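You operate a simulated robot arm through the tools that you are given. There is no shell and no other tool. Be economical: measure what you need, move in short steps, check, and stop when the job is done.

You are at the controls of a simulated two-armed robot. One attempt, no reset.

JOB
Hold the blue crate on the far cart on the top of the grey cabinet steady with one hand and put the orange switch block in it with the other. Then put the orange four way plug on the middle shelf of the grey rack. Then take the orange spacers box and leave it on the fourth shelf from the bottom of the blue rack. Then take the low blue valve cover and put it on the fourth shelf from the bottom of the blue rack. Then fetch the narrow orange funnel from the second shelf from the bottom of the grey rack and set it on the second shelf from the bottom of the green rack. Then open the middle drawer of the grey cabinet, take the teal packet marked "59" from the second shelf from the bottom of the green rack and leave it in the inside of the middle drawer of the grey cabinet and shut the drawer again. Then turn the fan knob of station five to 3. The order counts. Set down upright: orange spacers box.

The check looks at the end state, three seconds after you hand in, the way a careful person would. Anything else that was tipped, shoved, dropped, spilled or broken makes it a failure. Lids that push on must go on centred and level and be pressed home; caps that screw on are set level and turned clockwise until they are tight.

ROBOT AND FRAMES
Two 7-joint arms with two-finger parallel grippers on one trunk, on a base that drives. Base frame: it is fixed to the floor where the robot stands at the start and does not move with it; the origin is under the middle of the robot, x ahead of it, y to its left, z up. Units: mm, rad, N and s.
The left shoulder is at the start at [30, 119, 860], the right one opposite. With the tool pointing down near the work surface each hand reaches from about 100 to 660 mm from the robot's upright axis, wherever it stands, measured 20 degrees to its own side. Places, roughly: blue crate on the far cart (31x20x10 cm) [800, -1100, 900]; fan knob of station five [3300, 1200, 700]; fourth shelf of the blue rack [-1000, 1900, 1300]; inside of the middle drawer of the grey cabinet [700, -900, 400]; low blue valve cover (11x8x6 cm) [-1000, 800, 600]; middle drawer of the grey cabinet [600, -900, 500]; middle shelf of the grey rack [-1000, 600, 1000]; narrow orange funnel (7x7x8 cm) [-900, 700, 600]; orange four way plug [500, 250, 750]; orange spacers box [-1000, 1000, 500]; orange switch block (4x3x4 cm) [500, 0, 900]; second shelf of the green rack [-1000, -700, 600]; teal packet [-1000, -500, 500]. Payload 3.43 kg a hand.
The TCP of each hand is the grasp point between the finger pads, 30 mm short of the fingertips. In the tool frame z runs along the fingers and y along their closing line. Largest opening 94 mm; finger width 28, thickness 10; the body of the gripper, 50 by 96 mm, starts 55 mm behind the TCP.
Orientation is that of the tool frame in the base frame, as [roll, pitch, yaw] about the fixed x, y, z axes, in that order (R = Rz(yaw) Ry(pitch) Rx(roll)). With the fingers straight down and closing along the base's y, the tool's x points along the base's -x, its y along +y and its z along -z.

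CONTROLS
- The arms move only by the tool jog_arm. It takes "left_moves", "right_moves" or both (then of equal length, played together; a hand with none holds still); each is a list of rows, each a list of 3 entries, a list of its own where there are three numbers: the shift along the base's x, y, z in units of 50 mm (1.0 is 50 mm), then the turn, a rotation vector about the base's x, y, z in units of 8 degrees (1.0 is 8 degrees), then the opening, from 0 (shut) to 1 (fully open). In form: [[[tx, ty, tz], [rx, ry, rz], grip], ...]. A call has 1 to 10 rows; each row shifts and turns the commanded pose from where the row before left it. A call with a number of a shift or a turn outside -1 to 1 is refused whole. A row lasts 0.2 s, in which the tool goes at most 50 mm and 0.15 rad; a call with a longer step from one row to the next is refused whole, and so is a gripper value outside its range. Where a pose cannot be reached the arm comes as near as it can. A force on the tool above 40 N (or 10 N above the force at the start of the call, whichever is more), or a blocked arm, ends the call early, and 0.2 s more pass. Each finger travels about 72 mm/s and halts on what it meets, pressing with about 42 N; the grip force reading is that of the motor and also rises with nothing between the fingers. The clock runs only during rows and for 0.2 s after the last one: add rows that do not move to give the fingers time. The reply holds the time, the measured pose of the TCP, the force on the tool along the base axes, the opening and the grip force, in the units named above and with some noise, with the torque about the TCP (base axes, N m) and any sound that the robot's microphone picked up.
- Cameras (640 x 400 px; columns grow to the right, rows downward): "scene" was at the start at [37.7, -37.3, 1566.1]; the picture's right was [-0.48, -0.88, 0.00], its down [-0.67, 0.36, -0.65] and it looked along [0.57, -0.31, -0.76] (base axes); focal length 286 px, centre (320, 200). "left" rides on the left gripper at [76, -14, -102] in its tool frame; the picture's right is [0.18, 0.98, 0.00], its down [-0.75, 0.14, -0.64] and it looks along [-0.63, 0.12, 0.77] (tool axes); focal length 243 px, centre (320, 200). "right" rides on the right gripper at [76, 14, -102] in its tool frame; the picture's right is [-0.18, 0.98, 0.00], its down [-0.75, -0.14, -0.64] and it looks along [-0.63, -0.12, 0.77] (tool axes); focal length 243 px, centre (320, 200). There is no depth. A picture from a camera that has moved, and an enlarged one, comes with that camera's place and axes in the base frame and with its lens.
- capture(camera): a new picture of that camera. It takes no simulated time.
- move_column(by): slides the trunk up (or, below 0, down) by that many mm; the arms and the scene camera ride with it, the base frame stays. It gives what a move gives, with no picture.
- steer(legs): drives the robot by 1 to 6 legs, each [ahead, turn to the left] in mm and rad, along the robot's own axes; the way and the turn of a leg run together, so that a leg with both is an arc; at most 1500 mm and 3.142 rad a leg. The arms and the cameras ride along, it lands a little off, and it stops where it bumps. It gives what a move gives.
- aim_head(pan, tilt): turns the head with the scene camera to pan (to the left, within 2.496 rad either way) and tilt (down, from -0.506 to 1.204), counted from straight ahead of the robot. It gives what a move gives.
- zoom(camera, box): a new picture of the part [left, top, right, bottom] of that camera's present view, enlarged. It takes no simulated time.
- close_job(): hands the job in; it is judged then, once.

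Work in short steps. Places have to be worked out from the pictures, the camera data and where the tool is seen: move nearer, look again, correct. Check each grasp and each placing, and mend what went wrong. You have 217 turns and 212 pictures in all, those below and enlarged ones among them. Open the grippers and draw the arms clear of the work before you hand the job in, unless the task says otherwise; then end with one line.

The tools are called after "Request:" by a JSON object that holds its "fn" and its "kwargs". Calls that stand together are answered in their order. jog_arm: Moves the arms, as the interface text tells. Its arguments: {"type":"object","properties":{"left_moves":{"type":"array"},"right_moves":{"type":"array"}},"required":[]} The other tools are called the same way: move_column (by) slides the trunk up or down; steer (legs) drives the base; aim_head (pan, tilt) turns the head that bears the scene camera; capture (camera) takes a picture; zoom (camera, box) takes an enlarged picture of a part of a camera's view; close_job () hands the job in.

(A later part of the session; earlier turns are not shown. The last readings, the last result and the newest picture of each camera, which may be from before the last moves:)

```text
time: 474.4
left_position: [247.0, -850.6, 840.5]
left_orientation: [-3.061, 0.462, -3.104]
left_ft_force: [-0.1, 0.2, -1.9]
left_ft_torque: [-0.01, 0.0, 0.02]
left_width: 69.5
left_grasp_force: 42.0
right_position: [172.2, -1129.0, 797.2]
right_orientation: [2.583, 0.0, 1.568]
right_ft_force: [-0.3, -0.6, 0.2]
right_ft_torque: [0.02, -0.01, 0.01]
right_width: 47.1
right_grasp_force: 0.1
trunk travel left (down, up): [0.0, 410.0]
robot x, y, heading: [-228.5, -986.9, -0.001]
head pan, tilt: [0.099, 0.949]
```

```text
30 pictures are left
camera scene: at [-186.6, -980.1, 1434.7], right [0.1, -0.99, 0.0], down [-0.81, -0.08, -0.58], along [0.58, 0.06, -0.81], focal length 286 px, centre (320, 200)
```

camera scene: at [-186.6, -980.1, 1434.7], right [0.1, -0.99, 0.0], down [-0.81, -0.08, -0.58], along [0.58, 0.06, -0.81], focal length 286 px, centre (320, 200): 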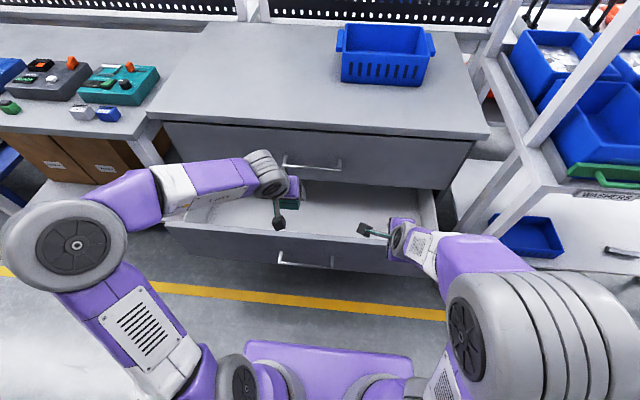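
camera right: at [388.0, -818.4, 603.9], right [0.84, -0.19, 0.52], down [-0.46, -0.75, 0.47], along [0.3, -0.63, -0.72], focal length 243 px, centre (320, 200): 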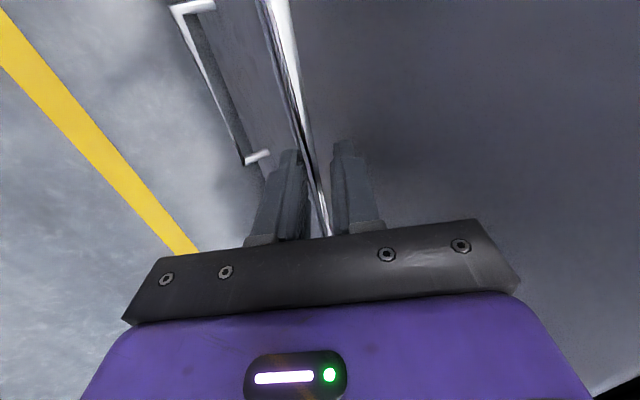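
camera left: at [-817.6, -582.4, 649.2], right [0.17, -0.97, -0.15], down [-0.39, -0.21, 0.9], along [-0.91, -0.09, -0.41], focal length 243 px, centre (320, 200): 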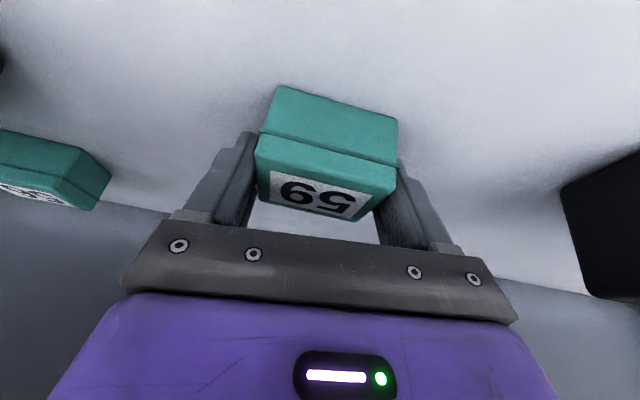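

Drawer front top ≈ z 630–655, floor ≈ 410. Move over the drawer to x≈415 and check before descending.

Request:
{"fn": "jog_arm", "kwargs": {"left_moves": [[[0.84, 0, -0.2], [0, 0, 0], 0.5], [[0.84, 0, -0.3], [0, 0, 0], 0.5], [[0.84, 0, -0.4], [0, 0, 0], 0.5], [[0.84, 0, -0.4], [0, 0, 0], 0.5], [[0, 0, -0.6], [0, 0, 0], 0.5], [[0, 0, 0], [0, 0, 0], 0.5]]}}

Request:
{"fn": "capture", "kwargs": {"camera": "left"}}

Request:
{"fn": "zoom", "kwargs": {"camera": "scene", "box": [160, 130, 460, 280]}}

```text
time: 475.5
left_position: [400.9, -849.9, 779.7]
left_orientation: [-3.068, 0.436, -3.098]
left_ft_force: [-23.9, 1.3, 14.5]
left_ft_torque: [0.77, 0.24, 0.98]
left_width: 69.3
left_grasp_force: 41.6
right_position: [171.8, -1128.7, 796.9]
right_orientation: [2.579, 0.0, 1.569]
right_ft_force: [1.3, -0.5, -0.3]
right_ft_torque: [0.0, 0.01, -0.01]
right_width: 47.0
right_grasp_force: 0.2
trunk travel left (down, up): [0.0, 410.0]
robot x, y, heading: [-230.6, -989.6, 0.001]
head pan, tilt: [0.099, 0.949]
stopped in row 5 (left hand): the force on the tool passed its limit at 120 N (the readings are from after the stop); the commanded pose is now the measured one
```

```text
29 pictures are left
camera left: at [288.9, -861.6, 841.1], right [-0.18, 0.97, -0.14], down [0.41, 0.21, 0.89], along [0.9, 0.1, -0.43], focal length 243 px, centre (320, 200)
```

left: 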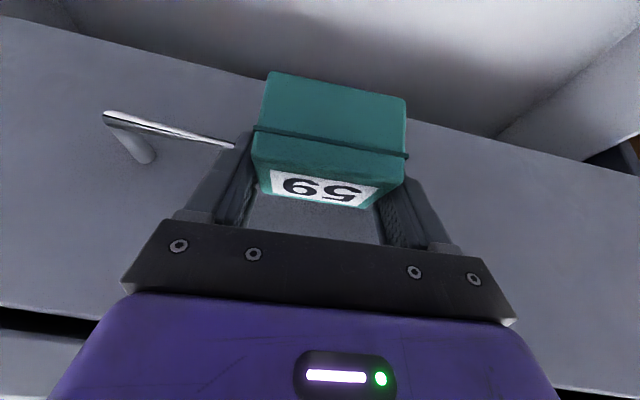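

```text
2.13 times, centred on (310, 205) of scene
camera zoom: at [-191.3, -980.5, 1435.1], right [0.1, -0.99, 0.0], down [-0.81, -0.08, -0.58], along [0.58, 0.06, -0.81], focal length 609 px, centre (341, 189)
```

zoom: 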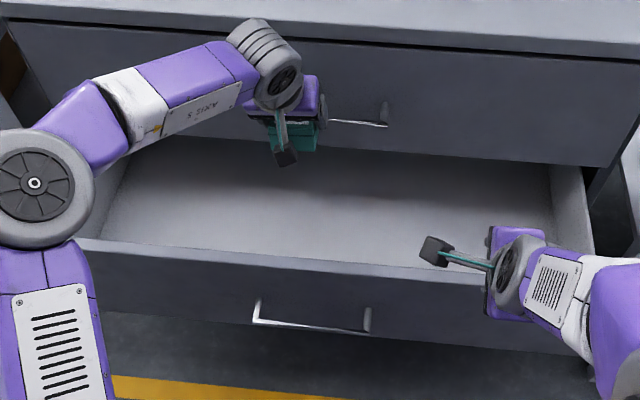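

The hand met the top drawer's handle end. Back off, shift to y≈−725 (left of that handle), and come forward again.

Request:
{"fn": "jog_arm", "kwargs": {"left_moves": [[[-0.8, 0, 0.1], [0, 0, 0], 0.5], [[0, 0.85, 0], [0, 0.0, 0], 0.5], [[0, 0.85, 0], [0, 0, 0], 0.5], [[0, 0.8, 0], [0, -0.2, 0], 0.5], [[0.7, 0, -0.3], [0, 0, 0], 0.5], [[0, 0, -0.8], [0, 0, 0], 0.5], [[0, 0, -0.8], [0, 0, 0], 0.5], [[0, 0, 0], [0, 0, 0], 0.5]]}}

Request:
{"fn": "zoom", "kwargs": {"camera": "scene", "box": [160, 130, 460, 280]}}

Request:
{"fn": "capture", "kwargs": {"camera": "left"}}

```text
time: 477.3
left_position: [401.6, -724.3, 686.0]
left_orientation: [-3.065, 0.462, -3.1]
left_ft_force: [-0.8, 0.4, -0.4]
left_ft_torque: [0.0, 0.03, 0.01]
left_width: 69.5
left_grasp_force: 42.3
right_position: [173.5, -1128.0, 795.1]
right_orientation: [2.582, 0.0, 1.568]
right_ft_force: [0.3, 0.1, 1.0]
right_ft_torque: [-0.02, 0.04, -0.01]
right_width: 46.9
right_grasp_force: 0.0
trunk travel left (down, up): [0.0, 410.0]
robot x, y, heading: [-227.9, -984.0, -0.0]
head pan, tilt: [0.099, 0.949]
```

```text
2.13 times, centred on (310, 205) of scene
camera zoom: at [-186.9, -980.0, 1434.7], right [0.1, -0.99, 0.0], down [-0.81, -0.08, -0.58], along [0.58, 0.06, -0.81], focal length 609 px, centre (341, 189)
```

zoom: 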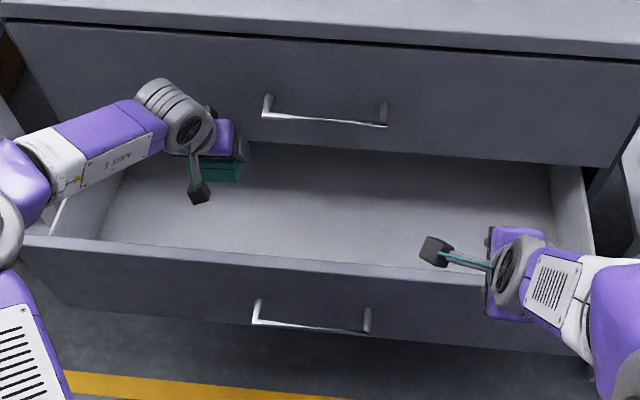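

```text
26 pictures are left
camera left: at [286.6, -735.2, 745.3], right [-0.17, 0.97, -0.15], down [0.38, 0.21, 0.9], along [0.91, 0.1, -0.41], focal length 243 px, centre (320, 200)
```

left: 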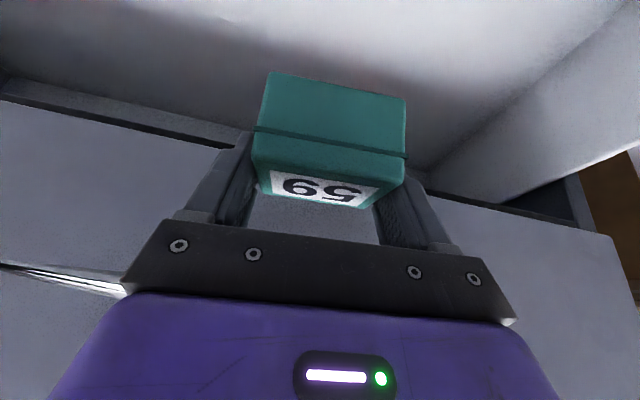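

Clear of handles. Descend carefully into the drawer.

Request:
{"fn": "jog_arm", "kwargs": {"left_moves": [[[0.4, 0, -0.6], [0, 0, 0], 0.5], [[0, 0, -0.7], [0, 0, 0], 0.5], [[0, 0, -0.7], [0, 0, 0], 0.5], [[0, 0, -0.7], [0, 0, 0], 0.5], [[0, 0, -0.4], [0, 0, 0], 0.5], [[0, 0, -0.3], [0, 0, 0], 0.5], [[0, 0, -0.2], [0, 0, 0], 0.5], [[0, 0, 0], [0, 0, 0], 0.5]]}}

Request:
{"fn": "zoom", "kwargs": {"camera": "scene", "box": [160, 130, 460, 280]}}

```text
time: 479.1
left_position: [419.8, -724.5, 504.9]
left_orientation: [-3.067, 0.465, -3.099]
left_ft_force: [-0.2, 0.7, -1.1]
left_ft_torque: [0.03, -0.06, 0.04]
left_width: 69.5
left_grasp_force: 41.9
right_position: [172.4, -1128.6, 795.5]
right_orientation: [2.582, 0.0, 1.57]
right_ft_force: [0.1, 0.1, 0.3]
right_ft_torque: [-0.02, -0.01, -0.03]
right_width: 47.1
right_grasp_force: 0.0
trunk travel left (down, up): [0.0, 410.0]
robot x, y, heading: [-227.9, -986.8, 0.003]
head pan, tilt: [0.099, 0.949]
```

```text
2.13 times, centred on (310, 205) of scene
camera zoom: at [-186.9, -980.0, 1434.7], right [0.1, -0.99, 0.0], down [-0.81, -0.08, -0.58], along [0.58, 0.06, -0.81], focal length 609 px, centre (341, 189)
```

zoom: 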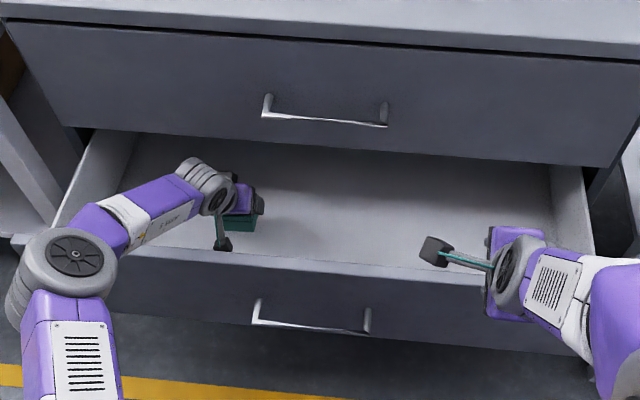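

No contact yet at z 505. Continue in 8 mm steps until something touches.

Request:
{"fn": "jog_arm", "kwargs": {"left_moves": [[[0, 0, -0.2], [0, 0, 0], 0.5], [[0, 0, -0.2], [0, 0, 0], 0.5], [[0, 0, -0.15], [0, 0, 0], 0.5], [[0, 0, -0.15], [0, 0, 0], 0.5], [[0, 0, -0.12], [0, 0, 0], 0.5], [[0, 0, -0.12], [0, 0, 0], 0.5], [[0, 0, -0.12], [0, 0, 0], 0.5], [[0, 0, -0.12], [0, 0, 0], 0.5], [[0, 0, -0.12], [0, 0, 0], 0.5]]}}

Request:
{"fn": "zoom", "kwargs": {"camera": "scene", "box": [160, 130, 360, 280]}}

```text
time: 481.0
left_position: [426.4, -726.1, 451.6]
left_orientation: [-3.064, 0.481, -3.105]
left_ft_force: [1.6, -0.5, 12.8]
left_ft_torque: [0.46, -0.06, 0.09]
left_width: 70.4
left_grasp_force: 41.4
right_position: [172.5, -1128.9, 795.6]
right_orientation: [2.583, 0.001, 1.569]
right_ft_force: [-0.3, -0.3, -0.4]
right_ft_torque: [-0.04, 0.03, -0.05]
right_width: 46.9
right_grasp_force: 0.1
trunk travel left (down, up): [0.0, 410.0]
robot x, y, heading: [-227.7, -985.1, -0.0]
head pan, tilt: [0.099, 0.949]
stopped in row 9 (left hand): the force on the tool passed its limit at 113 N (the readings are from after the stop); the commanded pose is now the measured one
```

```text
2.67 times, centred on (260, 205) of scene
camera zoom: at [-187.6, -980.5, 1434.5], right [0.1, -0.99, 0.0], down [-0.81, -0.08, -0.58], along [0.58, 0.06, -0.81], focal length 762 px, centre (480, 187)
```

zoom: 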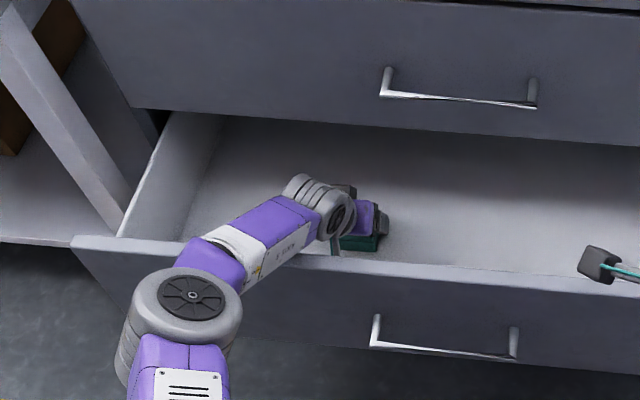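

Packet rests on the drawer floor (z≈411). Release and lift straight out.

Request:
{"fn": "jog_arm", "kwargs": {"left_moves": [[[0, 0, 0.03], [0, -0.1, 0], 0.5], [[0, 0, 0], [0, 0, 0], 0.85], [[0, 0, 0], [0, 0, 0], 0.95], [[0, 0, 0], [0, 0, 0], 1], [[0, 0, 0.5], [0, 0, 0], 1], [[0, 0, 0.8], [0, 0, 0], 1], [[0, 0, 0.9], [0, 0, 0], 1], [[0, 0, 0.9], [0, 0, 0], 1], [[0, 0, 0.9], [0, 0, 0], 1], [[-0.3, 0, 0.9], [0, 0, 0], 1]]}}

Request:
{"fn": "jog_arm", "kwargs": {"left_moves": [[[-0.7, 0, 0.6], [0, 0, 0], 1], [[-0.8, 0, 0.5], [0, 0, 0], 1], [[-0.8, 0, 0.3], [0, 0, 0], 0.8], [[-0.8, 0, 0.3], [0, 0, 0], 0.6]]}}

Request:
{"fn": "capture", "kwargs": {"camera": "scene"}}

```text
time: 483.2
left_position: [407.5, -726.3, 693.5]
left_orientation: [-3.064, 0.487, -3.102]
left_ft_force: [-0.9, 0.2, -0.3]
left_ft_torque: [-0.04, -0.01, 0.0]
left_width: 94.0
left_grasp_force: 0.0
right_position: [172.8, -1128.5, 796.5]
right_orientation: [2.583, 0.0, 1.568]
right_ft_force: [-0.2, -0.2, -0.5]
right_ft_torque: [-0.01, -0.01, -0.02]
right_width: 46.9
right_grasp_force: 0.0
trunk travel left (down, up): [0.0, 410.0]
robot x, y, heading: [-229.9, -983.4, 0.003]
head pan, tilt: [0.099, 0.949]
```

```text
time: 484.2
left_position: [253.6, -727.8, 779.3]
left_orientation: [-3.063, 0.488, -3.103]
left_ft_force: [-1.2, 0.5, 1.0]
left_ft_torque: [0.04, 0.02, 0.01]
left_width: 56.1
left_grasp_force: 0.0
right_position: [172.2, -1128.7, 795.0]
right_orientation: [2.583, -0.002, 1.568]
right_ft_force: [-0.5, 0.2, -1.4]
right_ft_torque: [0.01, -0.05, -0.01]
right_width: 46.8
right_grasp_force: 0.0
trunk travel left (down, up): [0.0, 410.0]
robot x, y, heading: [-228.1, -986.5, -0.002]
head pan, tilt: [0.099, 0.949]
```

```text
23 pictures are left
camera scene: at [-187.7, -980.4, 1434.7], right [0.1, -0.99, 0.0], down [-0.81, -0.08, -0.58], along [0.58, 0.06, -0.81], focal length 286 px, centre (320, 200)
```

scene: 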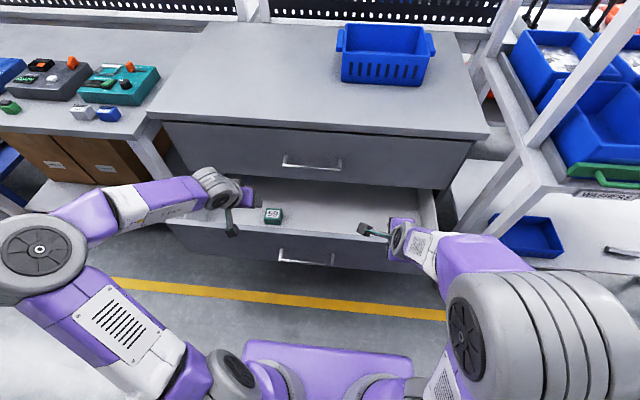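

Packet 59 lies flat in the drawer. Now shut it: back up 120 mm, bring the closed left hand in front of the panel near its centre, above the handle.

Request:
{"fn": "steer", "kwargs": {"legs": [[-120, 0]]}}

Request:
{"fn": "jog_arm", "kwargs": {"left_moves": [[[0, -0.7, -0.2], [0, 0, 0], 0.2], [[0, -0.7, -0.5], [0, 0, 0], 0], [[0, -0.7, -0.6], [0, 0, 0], 0], [[0.2, -0.6, -0.7], [0, 0, 0], 0], [[0.3, 0, -0.8], [0, 0, 0], 0], [[0.3, 0, -0.8], [0, 0, 0], 0], [[0, 0, 0], [0, 0, 0], 0]]}}

Request:
{"fn": "capture", "kwargs": {"camera": "scene"}}

```text
time: 485.5
left_position: [134.8, -727.0, 778.2]
left_orientation: [-3.062, 0.489, -3.102]
left_ft_force: [-0.3, 0.0, 0.5]
left_ft_torque: [0.01, -0.03, -0.04]
left_width: 56.3
left_grasp_force: 0.0
right_position: [52.8, -1129.8, 794.8]
right_orientation: [2.583, 0.0, 1.569]
right_ft_force: [-0.3, 0.6, -0.1]
right_ft_torque: [0.0, -0.02, -0.02]
right_width: 46.9
right_grasp_force: 0.0
trunk travel left (down, up): [0.0, 410.0]
robot x, y, heading: [-345.4, -985.4, 0.001]
head pan, tilt: [0.099, 0.949]
```

```text
time: 487.1
left_position: [174.6, -860.7, 598.0]
left_orientation: [-3.065, 0.489, -3.103]
left_ft_force: [-0.3, 0.0, -0.5]
left_ft_torque: [0.03, 0.02, 0.02]
left_width: 0.0
left_grasp_force: 32.7
right_position: [53.7, -1128.7, 797.0]
right_orientation: [2.582, -0.001, 1.569]
right_ft_force: [0.1, -0.1, 0.7]
right_ft_torque: [0.03, -0.02, 0.0]
right_width: 47.2
right_grasp_force: 0.0
trunk travel left (down, up): [0.0, 410.0]
robot x, y, heading: [-346.2, -983.7, 0.003]
head pan, tilt: [0.099, 0.949]
```

```text
22 pictures are left
camera scene: at [-306.2, -980.3, 1434.7], right [0.1, -0.99, 0.0], down [-0.81, -0.08, -0.58], along [0.58, 0.06, -0.81], focal length 286 px, centre (320, 200)
```

scene: 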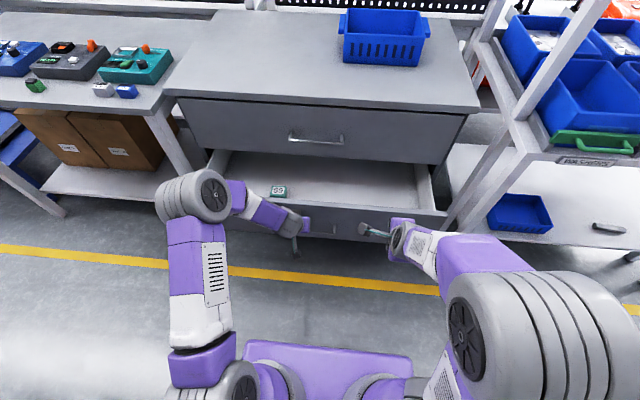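

Hand is in front of the panel. Drive forward to push the drawer shut.

Request:
{"fn": "steer", "kwargs": {"legs": [[265, 0]]}}

Request:
{"fn": "capture", "kwargs": {"camera": "scene"}}

```text
time: 489.0
left_position: [440.4, -859.1, 598.2]
left_orientation: [-3.063, 0.487, -3.099]
left_ft_force: [-6.3, -0.6, -2.6]
left_ft_torque: [0.07, 0.18, -0.05]
left_width: 0.1
left_grasp_force: 32.7
right_position: [319.7, -1128.0, 796.2]
right_orientation: [2.585, 0.001, 1.569]
right_ft_force: [-0.2, 0.1, -0.1]
right_ft_torque: [0.0, 0.0, 0.03]
right_width: 46.8
right_grasp_force: 0.0
trunk travel left (down, up): [0.0, 410.0]
robot x, y, heading: [-81.3, -985.7, 0.0]
head pan, tilt: [0.099, 0.949]
```

```text
21 pictures are left
camera scene: at [-39.9, -979.7, 1434.7], right [0.1, -0.99, 0.0], down [-0.81, -0.08, -0.58], along [0.58, 0.06, -0.81], focal length 286 px, centre (320, 200)
```

scene: 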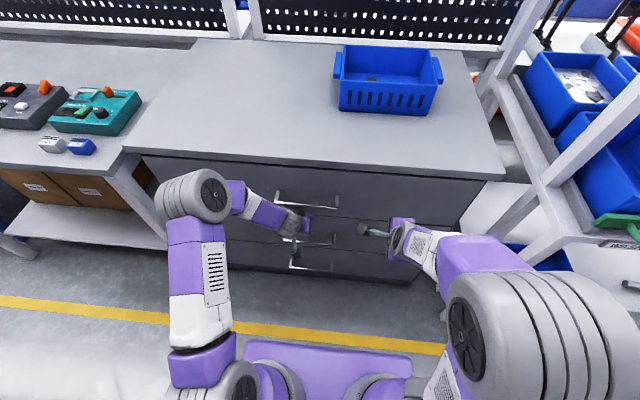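

Nearly shut. Push until it stops and compare fronts.

Request:
{"fn": "steer", "kwargs": {"legs": [[22, 0]]}}

Request:
{"fn": "zoom", "kwargs": {"camera": "scene", "box": [200, 170, 440, 290]}}

```text
time: 489.8
left_position: [441.8, -859.8, 593.3]
left_orientation: [-3.06, 0.467, -3.1]
left_ft_force: [-0.2, 0.3, -0.2]
left_ft_torque: [0.0, 0.05, -0.01]
left_width: 0.2
left_grasp_force: 33.0
right_position: [329.1, -1128.3, 793.9]
right_orientation: [2.583, 0.001, 1.571]
right_ft_force: [0.0, 0.2, 0.2]
right_ft_torque: [0.01, -0.01, 0.01]
right_width: 46.8
right_grasp_force: 0.2
trunk travel left (down, up): [0.0, 410.0]
robot x, y, heading: [-74.3, -985.9, -0.001]
head pan, tilt: [0.099, 0.949]
stopped in leg 1: the force on the tool passed its limit at 103 N (the readings are from after the stop); the commanded pose is now the measured one
```

```text
2.67 times, centred on (320, 230) of scene
camera zoom: at [-31.1, -979.7, 1434.7], right [0.1, -0.99, 0.0], down [-0.81, -0.08, -0.58], along [0.58, 0.06, -0.81], focal length 762 px, centre (320, 120)
```

zoom: 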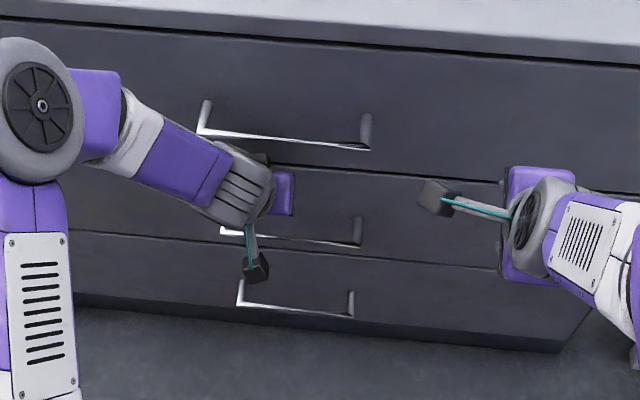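

Drawer is fully shut. Back away, tuck the left hand, and look for a way round to station five at ≈[3300, 1200].

Request:
{"fn": "steer", "kwargs": {"legs": [[-250, 0]]}}

Request:
{"fn": "jog_arm", "kwargs": {"left_moves": [[[-0.7, 0.2, 0.6], [0, 0, 0], 0.2], [[-0.7, 0.2, 0.6], [0, 0, 0], 0.4], [[-0.7, 0.2, 0.6], [0, 0.77, 0], 0.4], [[-0.5, 0.2, 0.8], [0, 0.77, 0], 0.4], [[-0.3, 0, 0.8], [0, 0.77, 0], 0.4], [[0, 0, 0.8], [0, 0.77, 0], 0.4], [[0, 0, 0.8], [0, 0, 0], 0.4], [[0, 0, 0.8], [0, 0, 0], 0.4]]}}

Request:
{"fn": "move_column", "kwargs": {"by": 200}}

Request:
{"fn": "aim_head", "kwargs": {"pan": -1.0, "tilt": 0.25}}

Request:
{"fn": "capture", "kwargs": {"camera": "scene"}}

Request:
{"fn": "aim_head", "kwargs": {"pan": 1.1, "tilt": 0.25}}

Request:
{"fn": "capture", "kwargs": {"camera": "scene"}}

```text
time: 491.6
left_position: [196.5, -860.6, 594.1]
left_orientation: [-3.06, 0.468, -3.1]
left_ft_force: [-0.4, 0.6, 1.0]
left_ft_torque: [0.03, -0.02, 0.0]
left_width: 0.1
left_grasp_force: 33.0
right_position: [83.0, -1130.0, 794.8]
right_orientation: [2.583, 0.0, 1.569]
right_ft_force: [0.0, 0.4, -0.4]
right_ft_torque: [0.02, 0.0, 0.0]
right_width: 46.8
right_grasp_force: 0.0
trunk travel left (down, up): [0.0, 410.0]
robot x, y, heading: [-316.5, -991.0, 0.001]
head pan, tilt: [0.099, 0.949]
```

```text
time: 493.4
left_position: [51.1, -820.9, 883.7]
left_orientation: [-3.079, 0.037, -3.103]
left_ft_force: [-0.8, 0.9, 0.5]
left_ft_torque: [-0.01, 0.0, -0.03]
left_width: 37.7
left_grasp_force: 0.0
right_position: [82.7, -1130.0, 795.3]
right_orientation: [2.584, 0.002, 1.572]
right_ft_force: [-0.3, 0.5, 0.4]
right_ft_torque: [0.02, -0.02, -0.01]
right_width: 46.9
right_grasp_force: 0.0
trunk travel left (down, up): [0.0, 410.0]
robot x, y, heading: [-318.5, -991.0, 0.005]
head pan, tilt: [0.099, 0.949]
```

```text
time: 495.5
left_position: [50.8, -821.5, 1082.8]
left_orientation: [-3.077, 0.038, -3.105]
left_ft_force: [1.0, -0.9, 0.9]
left_ft_torque: [0.01, -0.02, -0.03]
left_width: 37.6
left_grasp_force: 0.0
right_position: [82.7, -1129.5, 995.1]
right_orientation: [2.583, -0.001, 1.569]
right_ft_force: [0.3, 0.1, 0.7]
right_ft_torque: [-0.01, -0.01, -0.06]
right_width: 47.0
right_grasp_force: 0.2
trunk travel left (down, up): [-200.0, 210.0]
robot x, y, heading: [-321.2, -986.7, 0.002]
head pan, tilt: [0.099, 0.949]
```

```text
time: 496.9
left_position: [51.4, -820.2, 1084.4]
left_orientation: [-3.078, 0.036, -3.106]
left_ft_force: [-0.3, 0.5, -0.5]
left_ft_torque: [0.07, 0.01, -0.03]
left_width: 37.8
left_grasp_force: 0.1
right_position: [83.1, -1128.7, 995.5]
right_orientation: [2.583, 0.0, 1.571]
right_ft_force: [0.0, 0.4, -0.5]
right_ft_torque: [0.02, 0.01, 0.02]
right_width: 47.1
right_grasp_force: 0.1
trunk travel left (down, up): [-200.0, 210.0]
robot x, y, heading: [-324.2, -991.7, 0.003]
head pan, tilt: [-1.0, 0.25]
```

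```text
19 pictures are left
camera scene: at [-299.1, -1066.3, 1695.3], right [-0.84, -0.54, 0.0], down [-0.13, 0.21, -0.97], along [0.53, -0.81, -0.25], focal length 286 px, centre (320, 200)
```

scene: 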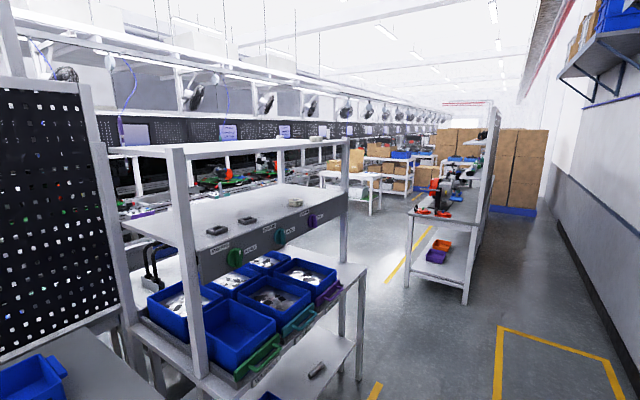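

```text
time: 498.9
left_position: [51.2, -821.6, 1083.2]
left_orientation: [-3.077, 0.037, -3.105]
left_ft_force: [0.2, 0.1, -0.7]
left_ft_torque: [-0.02, 0.0, -0.01]
left_width: 37.5
left_grasp_force: 0.0
right_position: [82.7, -1129.5, 994.7]
right_orientation: [2.582, 0.0, 1.572]
right_ft_force: [0.1, -0.4, 0.2]
right_ft_torque: [0.0, 0.0, -0.03]
right_width: 47.2
right_grasp_force: 0.1
trunk travel left (down, up): [-200.0, 210.0]
robot x, y, heading: [-318.7, -985.3, 0.003]
head pan, tilt: [1.1, 0.25]
```

```text
18 pictures are left
camera scene: at [-307.7, -904.6, 1695.3], right [0.89, -0.45, 0.0], down [-0.11, -0.22, -0.97], along [0.44, 0.86, -0.25], focal length 286 px, centre (320, 200)
```

scene: 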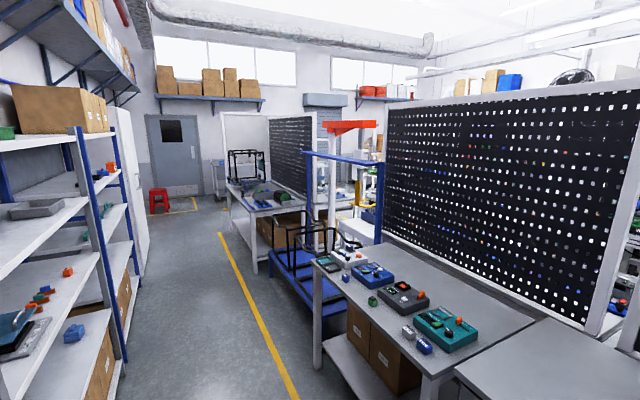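

A passage exists to the south between the bin cart (ends y≈−2570) and the next rack (y≈−3950). Drive to ≈[0, −3250], face +x and look.

Request:
{"fn": "steer", "kwargs": {"legs": [[0, -1.43], [1145, 0], [1142, 0], [0, 1.43]]}}

Request:
{"fn": "aim_head", "kwargs": {"pan": 0.3, "tilt": 0.3}}

Request:
{"fn": "capture", "kwargs": {"camera": "scene"}}

```text
time: 517.1
left_position: [351.8, -3072.4, 1083.0]
left_orientation: [-3.076, 0.036, -3.114]
left_ft_force: [0.2, -1.3, 0.5]
left_ft_torque: [0.0, -0.03, 0.02]
left_width: 37.5
left_grasp_force: 0.1
right_position: [380.3, -3380.9, 994.6]
right_orientation: [2.583, 0.0, 1.561]
right_ft_force: [0.2, 0.0, -0.6]
right_ft_torque: [0.01, 0.01, -0.02]
right_width: 47.0
right_grasp_force: 0.1
trunk travel left (down, up): [-200.0, 210.0]
robot x, y, heading: [-19.4, -3233.8, -0.004]
head pan, tilt: [1.1, 0.25]
```

```text
time: 518.2
left_position: [352.0, -3071.8, 1082.8]
left_orientation: [-3.078, 0.037, -3.115]
left_ft_force: [-0.3, -1.1, -0.3]
left_ft_torque: [-0.03, 0.02, -0.05]
left_width: 37.5
left_grasp_force: 0.0
right_position: [380.8, -3380.0, 996.0]
right_orientation: [2.582, -0.001, 1.561]
right_ft_force: [0.1, 0.4, 0.6]
right_ft_torque: [-0.03, -0.01, -0.01]
right_width: 46.9
right_grasp_force: 0.0
trunk travel left (down, up): [-200.0, 210.0]
robot x, y, heading: [-21.8, -3235.3, -0.012]
head pan, tilt: [0.3, 0.3]
```

```text
17 pictures are left
camera scene: at [39.0, -3207.5, 1690.6], right [0.29, -0.96, 0.0], down [-0.28, -0.09, -0.96], along [0.91, 0.28, -0.3], focal length 286 px, centre (320, 200)
```

scene: 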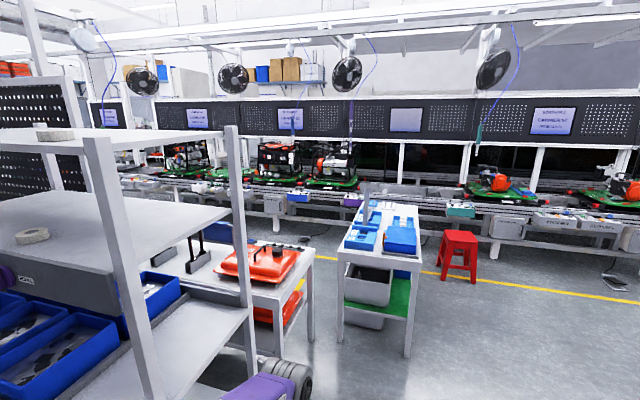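

Stations' aisle runs along x≈2700 behind a small table and a cart. I go around south of the cart: first to ≈[1300, −3780], then look again.

Request:
{"fn": "steer", "kwargs": {"legs": [[0, -0.38], [1420, 0], [0, 0.38]]}}

Request:
{"fn": "aim_head", "kwargs": {"pan": 0.35, "tilt": 0.5}}

Request:
{"fn": "capture", "kwargs": {"camera": "scene"}}

```text
time: 527.6
left_position: [1664.3, -3601.5, 1082.9]
left_orientation: [-3.077, 0.037, -3.111]
left_ft_force: [-0.4, -0.4, -0.3]
left_ft_torque: [-0.03, -0.03, -0.04]
left_width: 37.6
left_grasp_force: 0.0
right_position: [1695.5, -3909.3, 995.2]
right_orientation: [2.584, 0.002, 1.565]
right_ft_force: [0.0, 0.1, 0.7]
right_ft_torque: [-0.02, -0.02, 0.01]
right_width: 47.0
right_grasp_force: 0.0
trunk travel left (down, up): [-200.0, 210.0]
robot x, y, heading: [1293.8, -3765.1, -0.0]
head pan, tilt: [0.3, 0.3]
```

```text
time: 528.3
left_position: [1664.5, -3600.0, 1083.3]
left_orientation: [-3.076, 0.037, -3.112]
left_ft_force: [0.3, 1.1, -0.8]
left_ft_torque: [0.01, -0.02, 0.02]
left_width: 37.5
left_grasp_force: 0.0
right_position: [1694.6, -3908.6, 994.8]
right_orientation: [2.583, 0.0, 1.565]
right_ft_force: [-0.7, 0.3, 0.1]
right_ft_torque: [-0.03, -0.03, -0.01]
right_width: 47.0
right_grasp_force: 0.1
trunk travel left (down, up): [-200.0, 210.0]
robot x, y, heading: [1292.1, -3765.7, -0.004]
head pan, tilt: [0.351, 0.499]
```

```text
16 pictures are left
camera scene: at [1348.7, -3735.0, 1672.2], right [0.34, -0.94, 0.0], down [-0.45, -0.16, -0.88], along [0.83, 0.3, -0.48], focal length 286 px, centre (320, 200)
```

scene: 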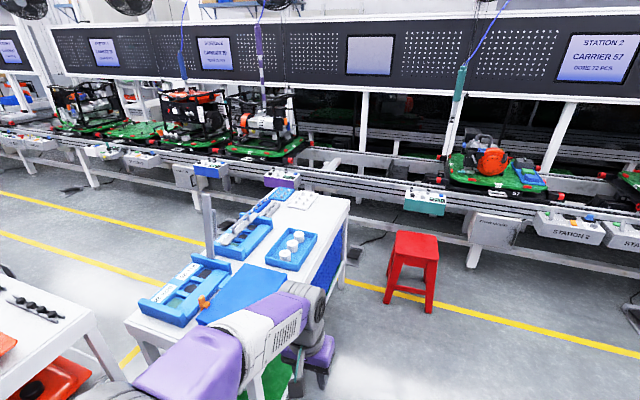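

South is blocked: that cart spans x≈1730–2750 with a stool near it, leaving no 600 mm gap. I return and take the north end (beyond the bench ending y≈4250).

Request:
{"fn": "steer", "kwargs": {"legs": [[0, 2.789], [1000, 0], [537, 0], [0, -1.218], [1500, 0]]}}

Request:
{"fn": "aim_head", "kwargs": {"pan": -0.35, "tilt": 0.25}}

```text
time: 552.8
left_position: [-256.1, -1327.6, 1083.5]
left_orientation: [-3.078, 0.038, -1.564]
left_ft_force: [0.8, -0.1, 0.6]
left_ft_torque: [0.0, 0.0, 0.0]
left_width: 37.5
left_grasp_force: 0.1
right_position: [51.1, -1304.2, 995.8]
right_orientation: [2.581, -0.001, 3.11]
right_ft_force: [0.0, 0.2, 0.1]
right_ft_torque: [-0.04, 0.01, 0.04]
right_width: 46.9
right_grasp_force: 0.1
trunk travel left (down, up): [-200.0, 210.0]
robot x, y, heading: [-102.4, -1700.5, 1.548]
head pan, tilt: [0.351, 0.499]
```

```text
time: 553.9
left_position: [-255.8, -1327.8, 1083.2]
left_orientation: [-3.077, 0.037, -1.565]
left_ft_force: [-0.6, 0.0, -1.4]
left_ft_torque: [0.0, -0.01, 0.02]
left_width: 37.8
left_grasp_force: 0.0
right_position: [51.9, -1305.3, 995.3]
right_orientation: [2.584, 0.0, 3.11]
right_ft_force: [-0.2, 0.7, 0.2]
right_ft_torque: [-0.01, -0.03, 0.0]
right_width: 46.9
right_grasp_force: 0.1
trunk travel left (down, up): [-200.0, 210.0]
robot x, y, heading: [-105.1, -1701.7, 1.541]
head pan, tilt: [-0.351, 0.25]
```

On track; correct heading and continue north.

Request:
{"fn": "steer", "kwargs": {"legs": [[0, 0.033], [1500, 0], [1500, 0], [1500, 0], [1200, 0]]}}

Request:
{"fn": "capture", "kwargs": {"camera": "scene"}}

```text
time: 581.5
left_position: [-300.7, 4369.3, 1083.4]
left_orientation: [-3.077, 0.036, -1.538]
left_ft_force: [0.5, 0.4, 0.0]
left_ft_torque: [-0.03, 0.02, 0.02]
left_width: 37.8
left_grasp_force: 0.1
right_position: [8.8, 4401.0, 994.5]
right_orientation: [2.584, -0.001, 3.135]
right_ft_force: [-0.6, -0.4, -0.1]
right_ft_torque: [-0.03, 0.0, 0.0]
right_width: 47.1
right_grasp_force: 0.1
trunk travel left (down, up): [-200.0, 210.0]
robot x, y, heading: [-135.2, 4000.5, 1.574]
head pan, tilt: [-0.351, 0.25]
```

```text
15 pictures are left
camera scene: at [-103.4, 4056.6, 1695.3], right [0.94, -0.34, 0.0], down [-0.09, -0.23, -0.97], along [0.33, 0.91, -0.25], focal length 286 px, centre (320, 200)
```

scene: 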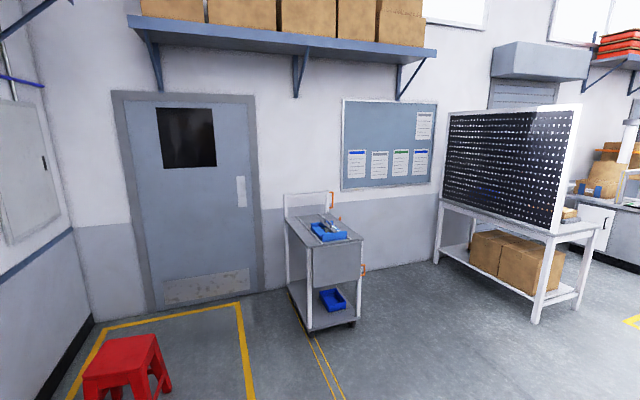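

Open floor to the east (table only beyond y≈5450). Drive to y≈4850, face +x and look.

Request:
{"fn": "steer", "kwargs": {"legs": [[850, 0], [0, -1.574]]}}

Request:
{"fn": "capture", "kwargs": {"camera": "scene"}}

```text
time: 589.8
left_position: [240.0, 5004.7, 1083.8]
left_orientation: [-3.078, 0.038, -3.125]
left_ft_force: [0.5, -0.2, -0.2]
left_ft_torque: [-0.02, 0.0, 0.02]
left_width: 37.4
left_grasp_force: 0.1
right_position: [265.1, 4696.5, 995.6]
right_orientation: [2.583, -0.001, 1.549]
right_ft_force: [0.7, -0.3, 0.7]
right_ft_torque: [0.01, 0.01, 0.02]
right_width: 46.9
right_grasp_force: 0.0
trunk travel left (down, up): [-200.0, 210.0]
robot x, y, heading: [-130.4, 4849.9, -0.019]
head pan, tilt: [-0.351, 0.25]
```

```text
14 pictures are left
camera scene: at [-77.2, 4813.4, 1695.3], right [-0.36, -0.93, 0.0], down [-0.23, 0.09, -0.97], along [0.9, -0.35, -0.25], focal length 286 px, centre (320, 200)
```

scene: 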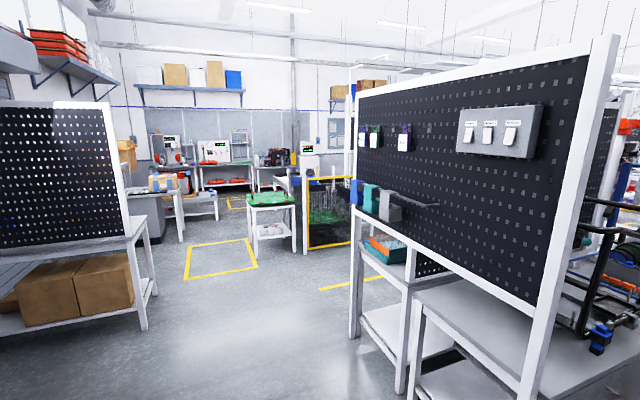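

Path is clear: pegboard corner at ≈[1711, 3800], aisle at x≈2400 runs south. Drive to [2400, 4830] and turn to face −y.

Request:
{"fn": "steer", "kwargs": {"legs": [[0, 0.019], [1300, 0], [1230, 0], [0, -1.571]]}}

Request:
{"fn": "aim_head", "kwargs": {"pan": 0.2, "tilt": 0.3}}

Request:
{"fn": "capture", "kwargs": {"camera": "scene"}}

```text
time: 593.3
left_position: [677.9, 5015.6, 1083.8]
left_orientation: [-3.076, 0.039, -3.092]
left_ft_force: [-0.8, -0.1, 0.2]
left_ft_torque: [0.04, -0.08, 0.0]
left_width: 37.5
left_grasp_force: 0.0
right_position: [714.0, 4706.1, 997.8]
right_orientation: [2.578, 0.001, 1.579]
right_ft_force: [0.0, -0.1, -0.1]
right_ft_torque: [0.04, -0.04, 0.02]
right_width: 47.0
right_grasp_force: 0.1
trunk travel left (down, up): [-200.0, 210.0]
robot x, y, heading: [310.4, 4851.1, 0.016]
head pan, tilt: [-0.351, 0.25]
stopped in leg 2: the robot was blocked; the commanded pose is now the measured one
```

```text
time: 594.2
left_position: [680.0, 5016.0, 1083.9]
left_orientation: [-3.078, 0.038, -3.092]
left_ft_force: [0.9, 0.7, 0.8]
left_ft_torque: [-0.02, -0.02, -0.03]
left_width: 37.5
left_grasp_force: 0.1
right_position: [716.1, 4706.5, 995.7]
right_orientation: [2.58, 0.002, 1.579]
right_ft_force: [0.2, -0.1, -0.1]
right_ft_torque: [0.01, -0.01, 0.01]
right_width: 47.2
right_grasp_force: 0.0
trunk travel left (down, up): [-200.0, 210.0]
robot x, y, heading: [311.6, 4845.3, 0.011]
head pan, tilt: [0.201, 0.3]
```

```text
13 pictures are left
camera scene: at [372.0, 4863.9, 1690.6], right [0.21, -0.98, 0.0], down [-0.29, -0.06, -0.96], along [0.93, 0.2, -0.3], focal length 286 px, centre (320, 200)
```

scene: 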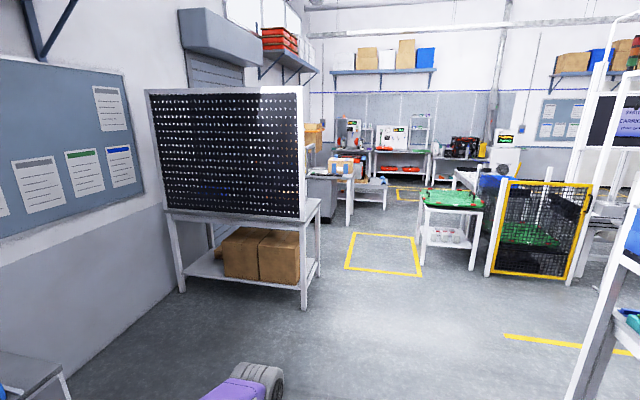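

Blocked by something low near the base. Look straight down in front.

Request:
{"fn": "aim_head", "kwargs": {"pan": 0.0, "tilt": 1.05}}

Request:
{"fn": "capture", "kwargs": {"camera": "scene"}}

```text
time: 595.3
left_position: [679.9, 5015.4, 1082.2]
left_orientation: [-3.076, 0.039, -3.093]
left_ft_force: [-0.1, -0.8, -0.2]
left_ft_torque: [-0.02, 0.04, 0.03]
left_width: 37.6
left_grasp_force: 0.0
right_position: [716.5, 4706.5, 996.9]
right_orientation: [2.579, 0.003, 1.581]
right_ft_force: [0.8, 0.1, -0.6]
right_ft_torque: [0.0, -0.02, 0.01]
right_width: 46.8
right_grasp_force: 0.0
trunk travel left (down, up): [-200.0, 210.0]
robot x, y, heading: [314.9, 4845.4, 0.018]
head pan, tilt: [0.0, 1.051]
```

```text
12 pictures are left
camera scene: at [347.5, 4845.0, 1627.7], right [0.01, -1.0, 0.0], down [-0.87, -0.01, -0.5], along [0.5, 0.01, -0.87], focal length 286 px, centre (320, 200)
```

scene: 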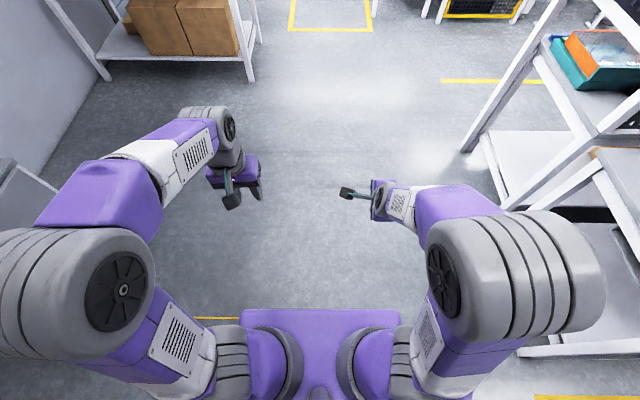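

Nothing visible ahead; the space looks clear. Try a short careful move with slight left offset.

Request:
{"fn": "steer", "kwargs": {"legs": [[0, 0.1], [250, 0]]}}

```text
time: 596.8
left_position: [681.1, 5056.0, 1083.7]
left_orientation: [-3.076, 0.039, -2.987]
left_ft_force: [-1.1, 1.0, -0.4]
left_ft_torque: [-0.04, -0.07, -0.01]
left_width: 37.9
left_grasp_force: 0.1
right_position: [749.3, 4750.0, 996.4]
right_orientation: [2.578, 0.002, 1.682]
right_ft_force: [-0.4, 0.1, 0.6]
right_ft_torque: [0.03, -0.02, 0.01]
right_width: 46.8
right_grasp_force: 0.0
trunk travel left (down, up): [-200.0, 210.0]
robot x, y, heading: [332.3, 4845.6, 0.124]
head pan, tilt: [0.0, 1.051]
stopped in leg 2: the robot was blocked; the commanded pose is now the measured one
```

Still blocked. Tilt the left hand back to view the floor at the base front.

Request:
{"fn": "jog_arm", "kwargs": {"left_moves": [[[0, 0, 0], [0, 0.94, 0], 0.4], [[0, 0, 0], [0, 0.94, 0], 0.4], [[0, 0, 0], [0, 0.94, 0], 0.4], [[0, 0, 0], [0, 0.94, 0], 0.4]]}}

Request:
{"fn": "capture", "kwargs": {"camera": "left"}}

```text
time: 597.8
left_position: [681.6, 5055.6, 1083.5]
left_orientation: [3.119, -0.483, -2.967]
left_ft_force: [0.5, 0.0, 0.0]
left_ft_torque: [0.0, 0.01, -0.03]
left_width: 37.7
left_grasp_force: 0.0
right_position: [749.7, 4750.9, 995.4]
right_orientation: [2.581, 0.0, 1.682]
right_ft_force: [0.3, -0.6, -0.6]
right_ft_torque: [-0.01, 0.01, 0.0]
right_width: 46.8
right_grasp_force: 0.0
trunk travel left (down, up): [-200.0, 210.0]
robot x, y, heading: [332.9, 4847.4, 0.122]
head pan, tilt: [0.0, 1.051]
```

```text
11 pictures are left
camera left: at [665.1, 5035.7, 1209.9], right [-0.32, 0.94, 0.1], down [0.93, 0.29, 0.22], along [0.18, 0.17, -0.97], focal length 243 px, centre (320, 200)
```

left: 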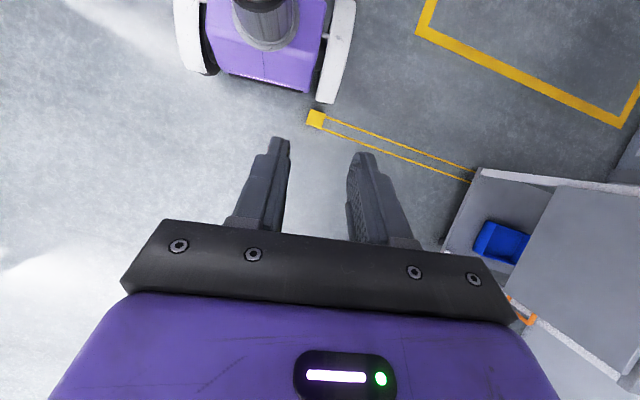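

A yellow tape block on the floor at ≈[520, 5096] stopped the left wheel (it didn't move). Back off and pass further south at y≈4550.

Request:
{"fn": "steer", "kwargs": {"legs": [[-300, 0], [0, -0.495], [714, 0], [0, 0.373], [1000, 0], [700, 0]]}}

Request:
{"fn": "steer", "kwargs": {"legs": [[0, -1.571]]}}

Request:
{"fn": "aim_head", "kwargs": {"pan": 0.3, "tilt": 0.3}}

Request:
{"fn": "capture", "kwargs": {"camera": "scene"}}

```text
time: 614.1
left_position: [2757.6, 4739.0, 1082.8]
left_orientation: [3.119, -0.481, -3.074]
left_ft_force: [0.2, -0.9, 0.1]
left_ft_torque: [0.01, -0.01, 0.02]
left_width: 37.8
left_grasp_force: 0.0
right_position: [2791.5, 4430.1, 995.8]
right_orientation: [2.58, 0.001, 1.575]
right_ft_force: [-0.8, 0.0, 0.1]
right_ft_torque: [-0.02, -0.01, 0.04]
right_width: 46.9
right_grasp_force: 0.1
trunk travel left (down, up): [-200.0, 210.0]
robot x, y, heading: [2388.5, 4569.3, 0.014]
head pan, tilt: [0.0, 1.051]
```

```text
time: 618.3
left_position: [2559.2, 4199.2, 1084.2]
left_orientation: [3.118, -0.479, 1.644]
left_ft_force: [0.0, 0.0, 0.4]
left_ft_torque: [-0.04, 0.0, -0.03]
left_width: 37.5
left_grasp_force: 0.1
right_position: [2250.9, 4163.0, 996.9]
right_orientation: [2.579, 0.002, 0.013]
right_ft_force: [-0.2, 0.5, -0.7]
right_ft_torque: [-0.01, 0.0, 0.0]
right_width: 46.9
right_grasp_force: 0.1
trunk travel left (down, up): [-200.0, 210.0]
robot x, y, heading: [2389.3, 4569.0, -1.555]
head pan, tilt: [0.0, 1.051]
```

```text
time: 619.4
left_position: [2560.6, 4199.4, 1084.8]
left_orientation: [3.118, -0.481, 1.642]
left_ft_force: [0.5, 0.6, 0.6]
left_ft_torque: [-0.05, 0.0, 0.03]
left_width: 37.6
left_grasp_force: 0.0
right_position: [2250.4, 4163.4, 996.2]
right_orientation: [2.58, 0.001, 0.013]
right_ft_force: [-0.5, 0.9, -0.2]
right_ft_torque: [0.02, -0.01, 0.02]
right_width: 47.0
right_grasp_force: 0.0
trunk travel left (down, up): [-200.0, 210.0]
robot x, y, heading: [2387.4, 4569.0, -1.55]
head pan, tilt: [0.3, 0.3]
```

```text
10 pictures are left
camera scene: at [2415.4, 4508.8, 1690.5], right [-0.95, -0.31, 0.0], down [-0.09, 0.28, -0.95], along [0.3, -0.91, -0.3], focal length 286 px, centre (320, 200)
```

scene: 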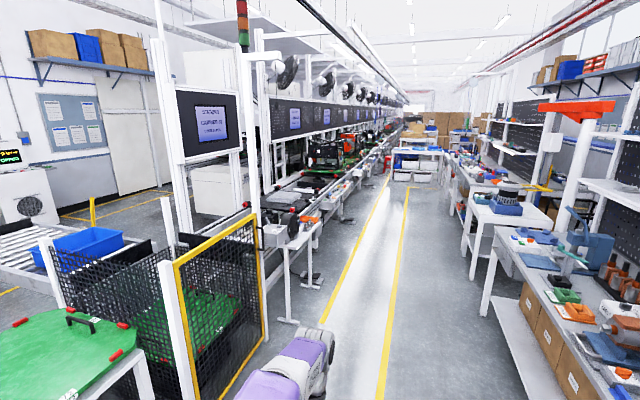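

The station aisle is clear. Drive south to y≈1340, turn to face the stations, and look at station five.

Request:
{"fn": "steer", "kwargs": {"legs": [[0, -0.02], [1500, 0], [1500, 0], [230, 0], [0, 1.571]]}}

Request:
{"fn": "aim_head", "kwargs": {"pan": -0.1, "tilt": 0.6}}

Request:
{"fn": "capture", "kwargs": {"camera": "scene"}}

```text
time: 639.4
left_position: [2762.7, 1505.9, 1083.7]
left_orientation: [3.12, -0.48, -3.077]
left_ft_force: [-0.1, -0.4, 0.5]
left_ft_torque: [0.0, 0.04, -0.01]
left_width: 37.9
left_grasp_force: 0.0
right_position: [2798.3, 1196.2, 996.1]
right_orientation: [2.58, 0.001, 1.576]
right_ft_force: [0.1, -0.7, -0.3]
right_ft_torque: [-0.01, 0.0, 0.02]
right_width: 46.9
right_grasp_force: 0.1
trunk travel left (down, up): [-200.0, 210.0]
robot x, y, heading: [2397.7, 1335.9, 0.013]
head pan, tilt: [0.3, 0.3]
```

```text
time: 640.2
left_position: [2762.7, 1504.7, 1083.4]
left_orientation: [3.118, -0.479, -3.074]
left_ft_force: [0.2, -0.1, -0.8]
left_ft_torque: [0.03, 0.0, -0.02]
left_width: 37.6
left_grasp_force: 0.0
right_position: [2797.4, 1195.9, 997.4]
right_orientation: [2.579, 0.002, 1.575]
right_ft_force: [0.2, -0.1, 0.0]
right_ft_torque: [0.01, 0.02, -0.01]
right_width: 47.0
right_grasp_force: 0.0
trunk travel left (down, up): [-200.0, 210.0]
robot x, y, heading: [2392.2, 1334.9, 0.02]
head pan, tilt: [-0.099, 0.6]
```

```text
9 pictures are left
camera scene: at [2450.6, 1325.8, 1663.2], right [-0.08, -1.0, 0.0], down [-0.56, 0.05, -0.83], along [0.82, -0.07, -0.56], focal length 286 px, centre (320, 200)
```

scene: 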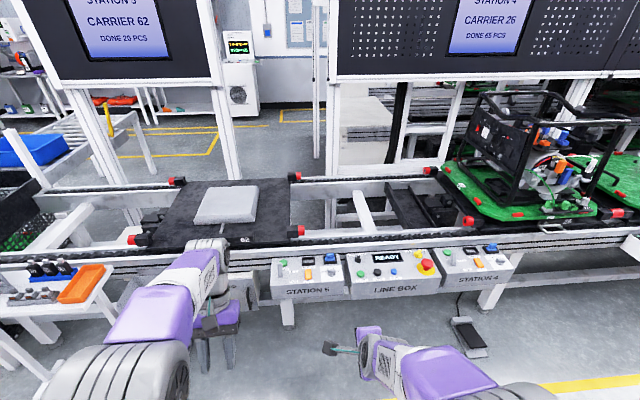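

Station 5's box is in view. Zoom in on it.

Request:
{"fn": "zoom", "kwargs": {"camera": "scene", "box": [255, 240, 375, 315]}}

```text
5.33 times, centred on (315, 278) of scene
camera zoom: at [2450.6, 1325.8, 1663.2], right [-0.08, -1.0, 0.0], down [-0.56, 0.05, -0.83], along [0.82, -0.07, -0.56], focal length 1524 px, centre (347, -213)
```

zoom: 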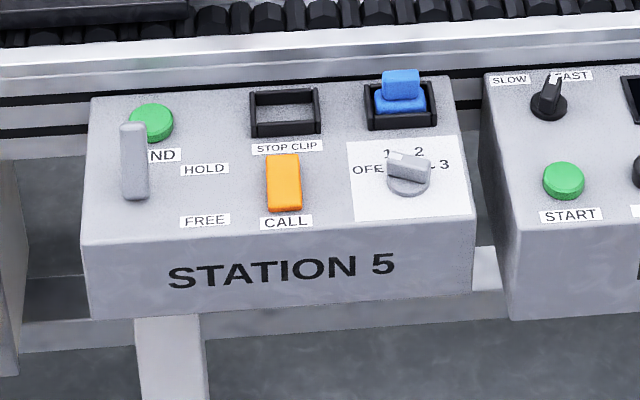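

Fan knob at ≈[3280, 1206, ~710], bar currently pointing to OFF; it needs ~120° clockwise to 3. Left hand will do it (yaw +66° → −54°). Reposition to ≈[2800, 1072] and set the hand vertical with yaw +66°.

Request:
{"fn": "steer", "kwargs": {"legs": [[0, -0.6], [480, 0], [0, 0.58]]}}

Request:
{"fn": "jog_arm", "kwargs": {"left_moves": [[[0, 0, 0], [0, -0.86, 0], 0.4], [[0, 0, 0], [0, -0.86, 0], 0.4], [[0, 0, 0], [0, -0.86, 0], 0.4], [[0, 0, 0], [0, -0.86, 0], 0.4], [[0, 0, 0], [0, 0, 0.9], 0.4], [[0, 0, 0], [0, 0, 0.9], 0.4], [[0, 0, 0], [0, 0, 0.9], 0.4], [[0, 0, 0], [0, 0, 0.9], 0.4], [[0, 0, 0], [0, 0, 0.9], 0.4], [[0, 0, 0], [0, 0, 0.9], 0.4]]}}

Request:
{"fn": "move_column", "kwargs": {"by": -150}}

```text
time: 646.3
left_position: [3164.4, 1230.6, 1083.8]
left_orientation: [3.118, -0.48, -3.099]
left_ft_force: [0.5, 0.3, 0.4]
left_ft_torque: [0.0, 0.02, -0.01]
left_width: 37.7
left_grasp_force: 0.0
right_position: [3192.2, 919.7, 996.6]
right_orientation: [2.579, 0.001, 1.55]
right_ft_force: [-0.1, 0.4, -1.2]
right_ft_torque: [0.01, 0.01, 0.0]
right_width: 47.0
right_grasp_force: 0.0
trunk travel left (down, up): [-200.0, 210.0]
robot x, y, heading: [2787.7, 1068.6, -0.013]
head pan, tilt: [-0.099, 0.6]
```

```text
time: 648.5
left_position: [3164.5, 1230.0, 1084.6]
left_orientation: [3.137, 0.0, -2.348]
left_ft_force: [-0.2, 0.7, -0.4]
left_ft_torque: [-0.02, 0.01, 0.01]
left_width: 37.5
left_grasp_force: 0.1
right_position: [3192.3, 920.7, 996.7]
right_orientation: [2.579, 0.002, 1.552]
right_ft_force: [0.7, -0.3, -0.1]
right_ft_torque: [-0.02, 0.03, -0.02]
right_width: 47.1
right_grasp_force: 0.1
trunk travel left (down, up): [-200.0, 210.0]
robot x, y, heading: [2793.4, 1071.2, -0.013]
head pan, tilt: [-0.099, 0.6]
```

```text
time: 650.3
left_position: [3164.8, 1230.0, 933.1]
left_orientation: [3.138, 0.001, -2.35]
left_ft_force: [-0.2, -0.3, -1.0]
left_ft_torque: [-0.03, 0.02, -0.03]
left_width: 37.4
left_grasp_force: 0.2
right_position: [3192.4, 920.2, 846.7]
right_orientation: [2.579, 0.003, 1.553]
right_ft_force: [0.1, 0.5, 0.6]
right_ft_torque: [-0.01, -0.01, -0.01]
right_width: 46.8
right_grasp_force: 0.0
trunk travel left (down, up): [-50.0, 360.0]
robot x, y, heading: [2792.5, 1072.4, -0.012]
head pan, tilt: [-0.099, 0.6]
```

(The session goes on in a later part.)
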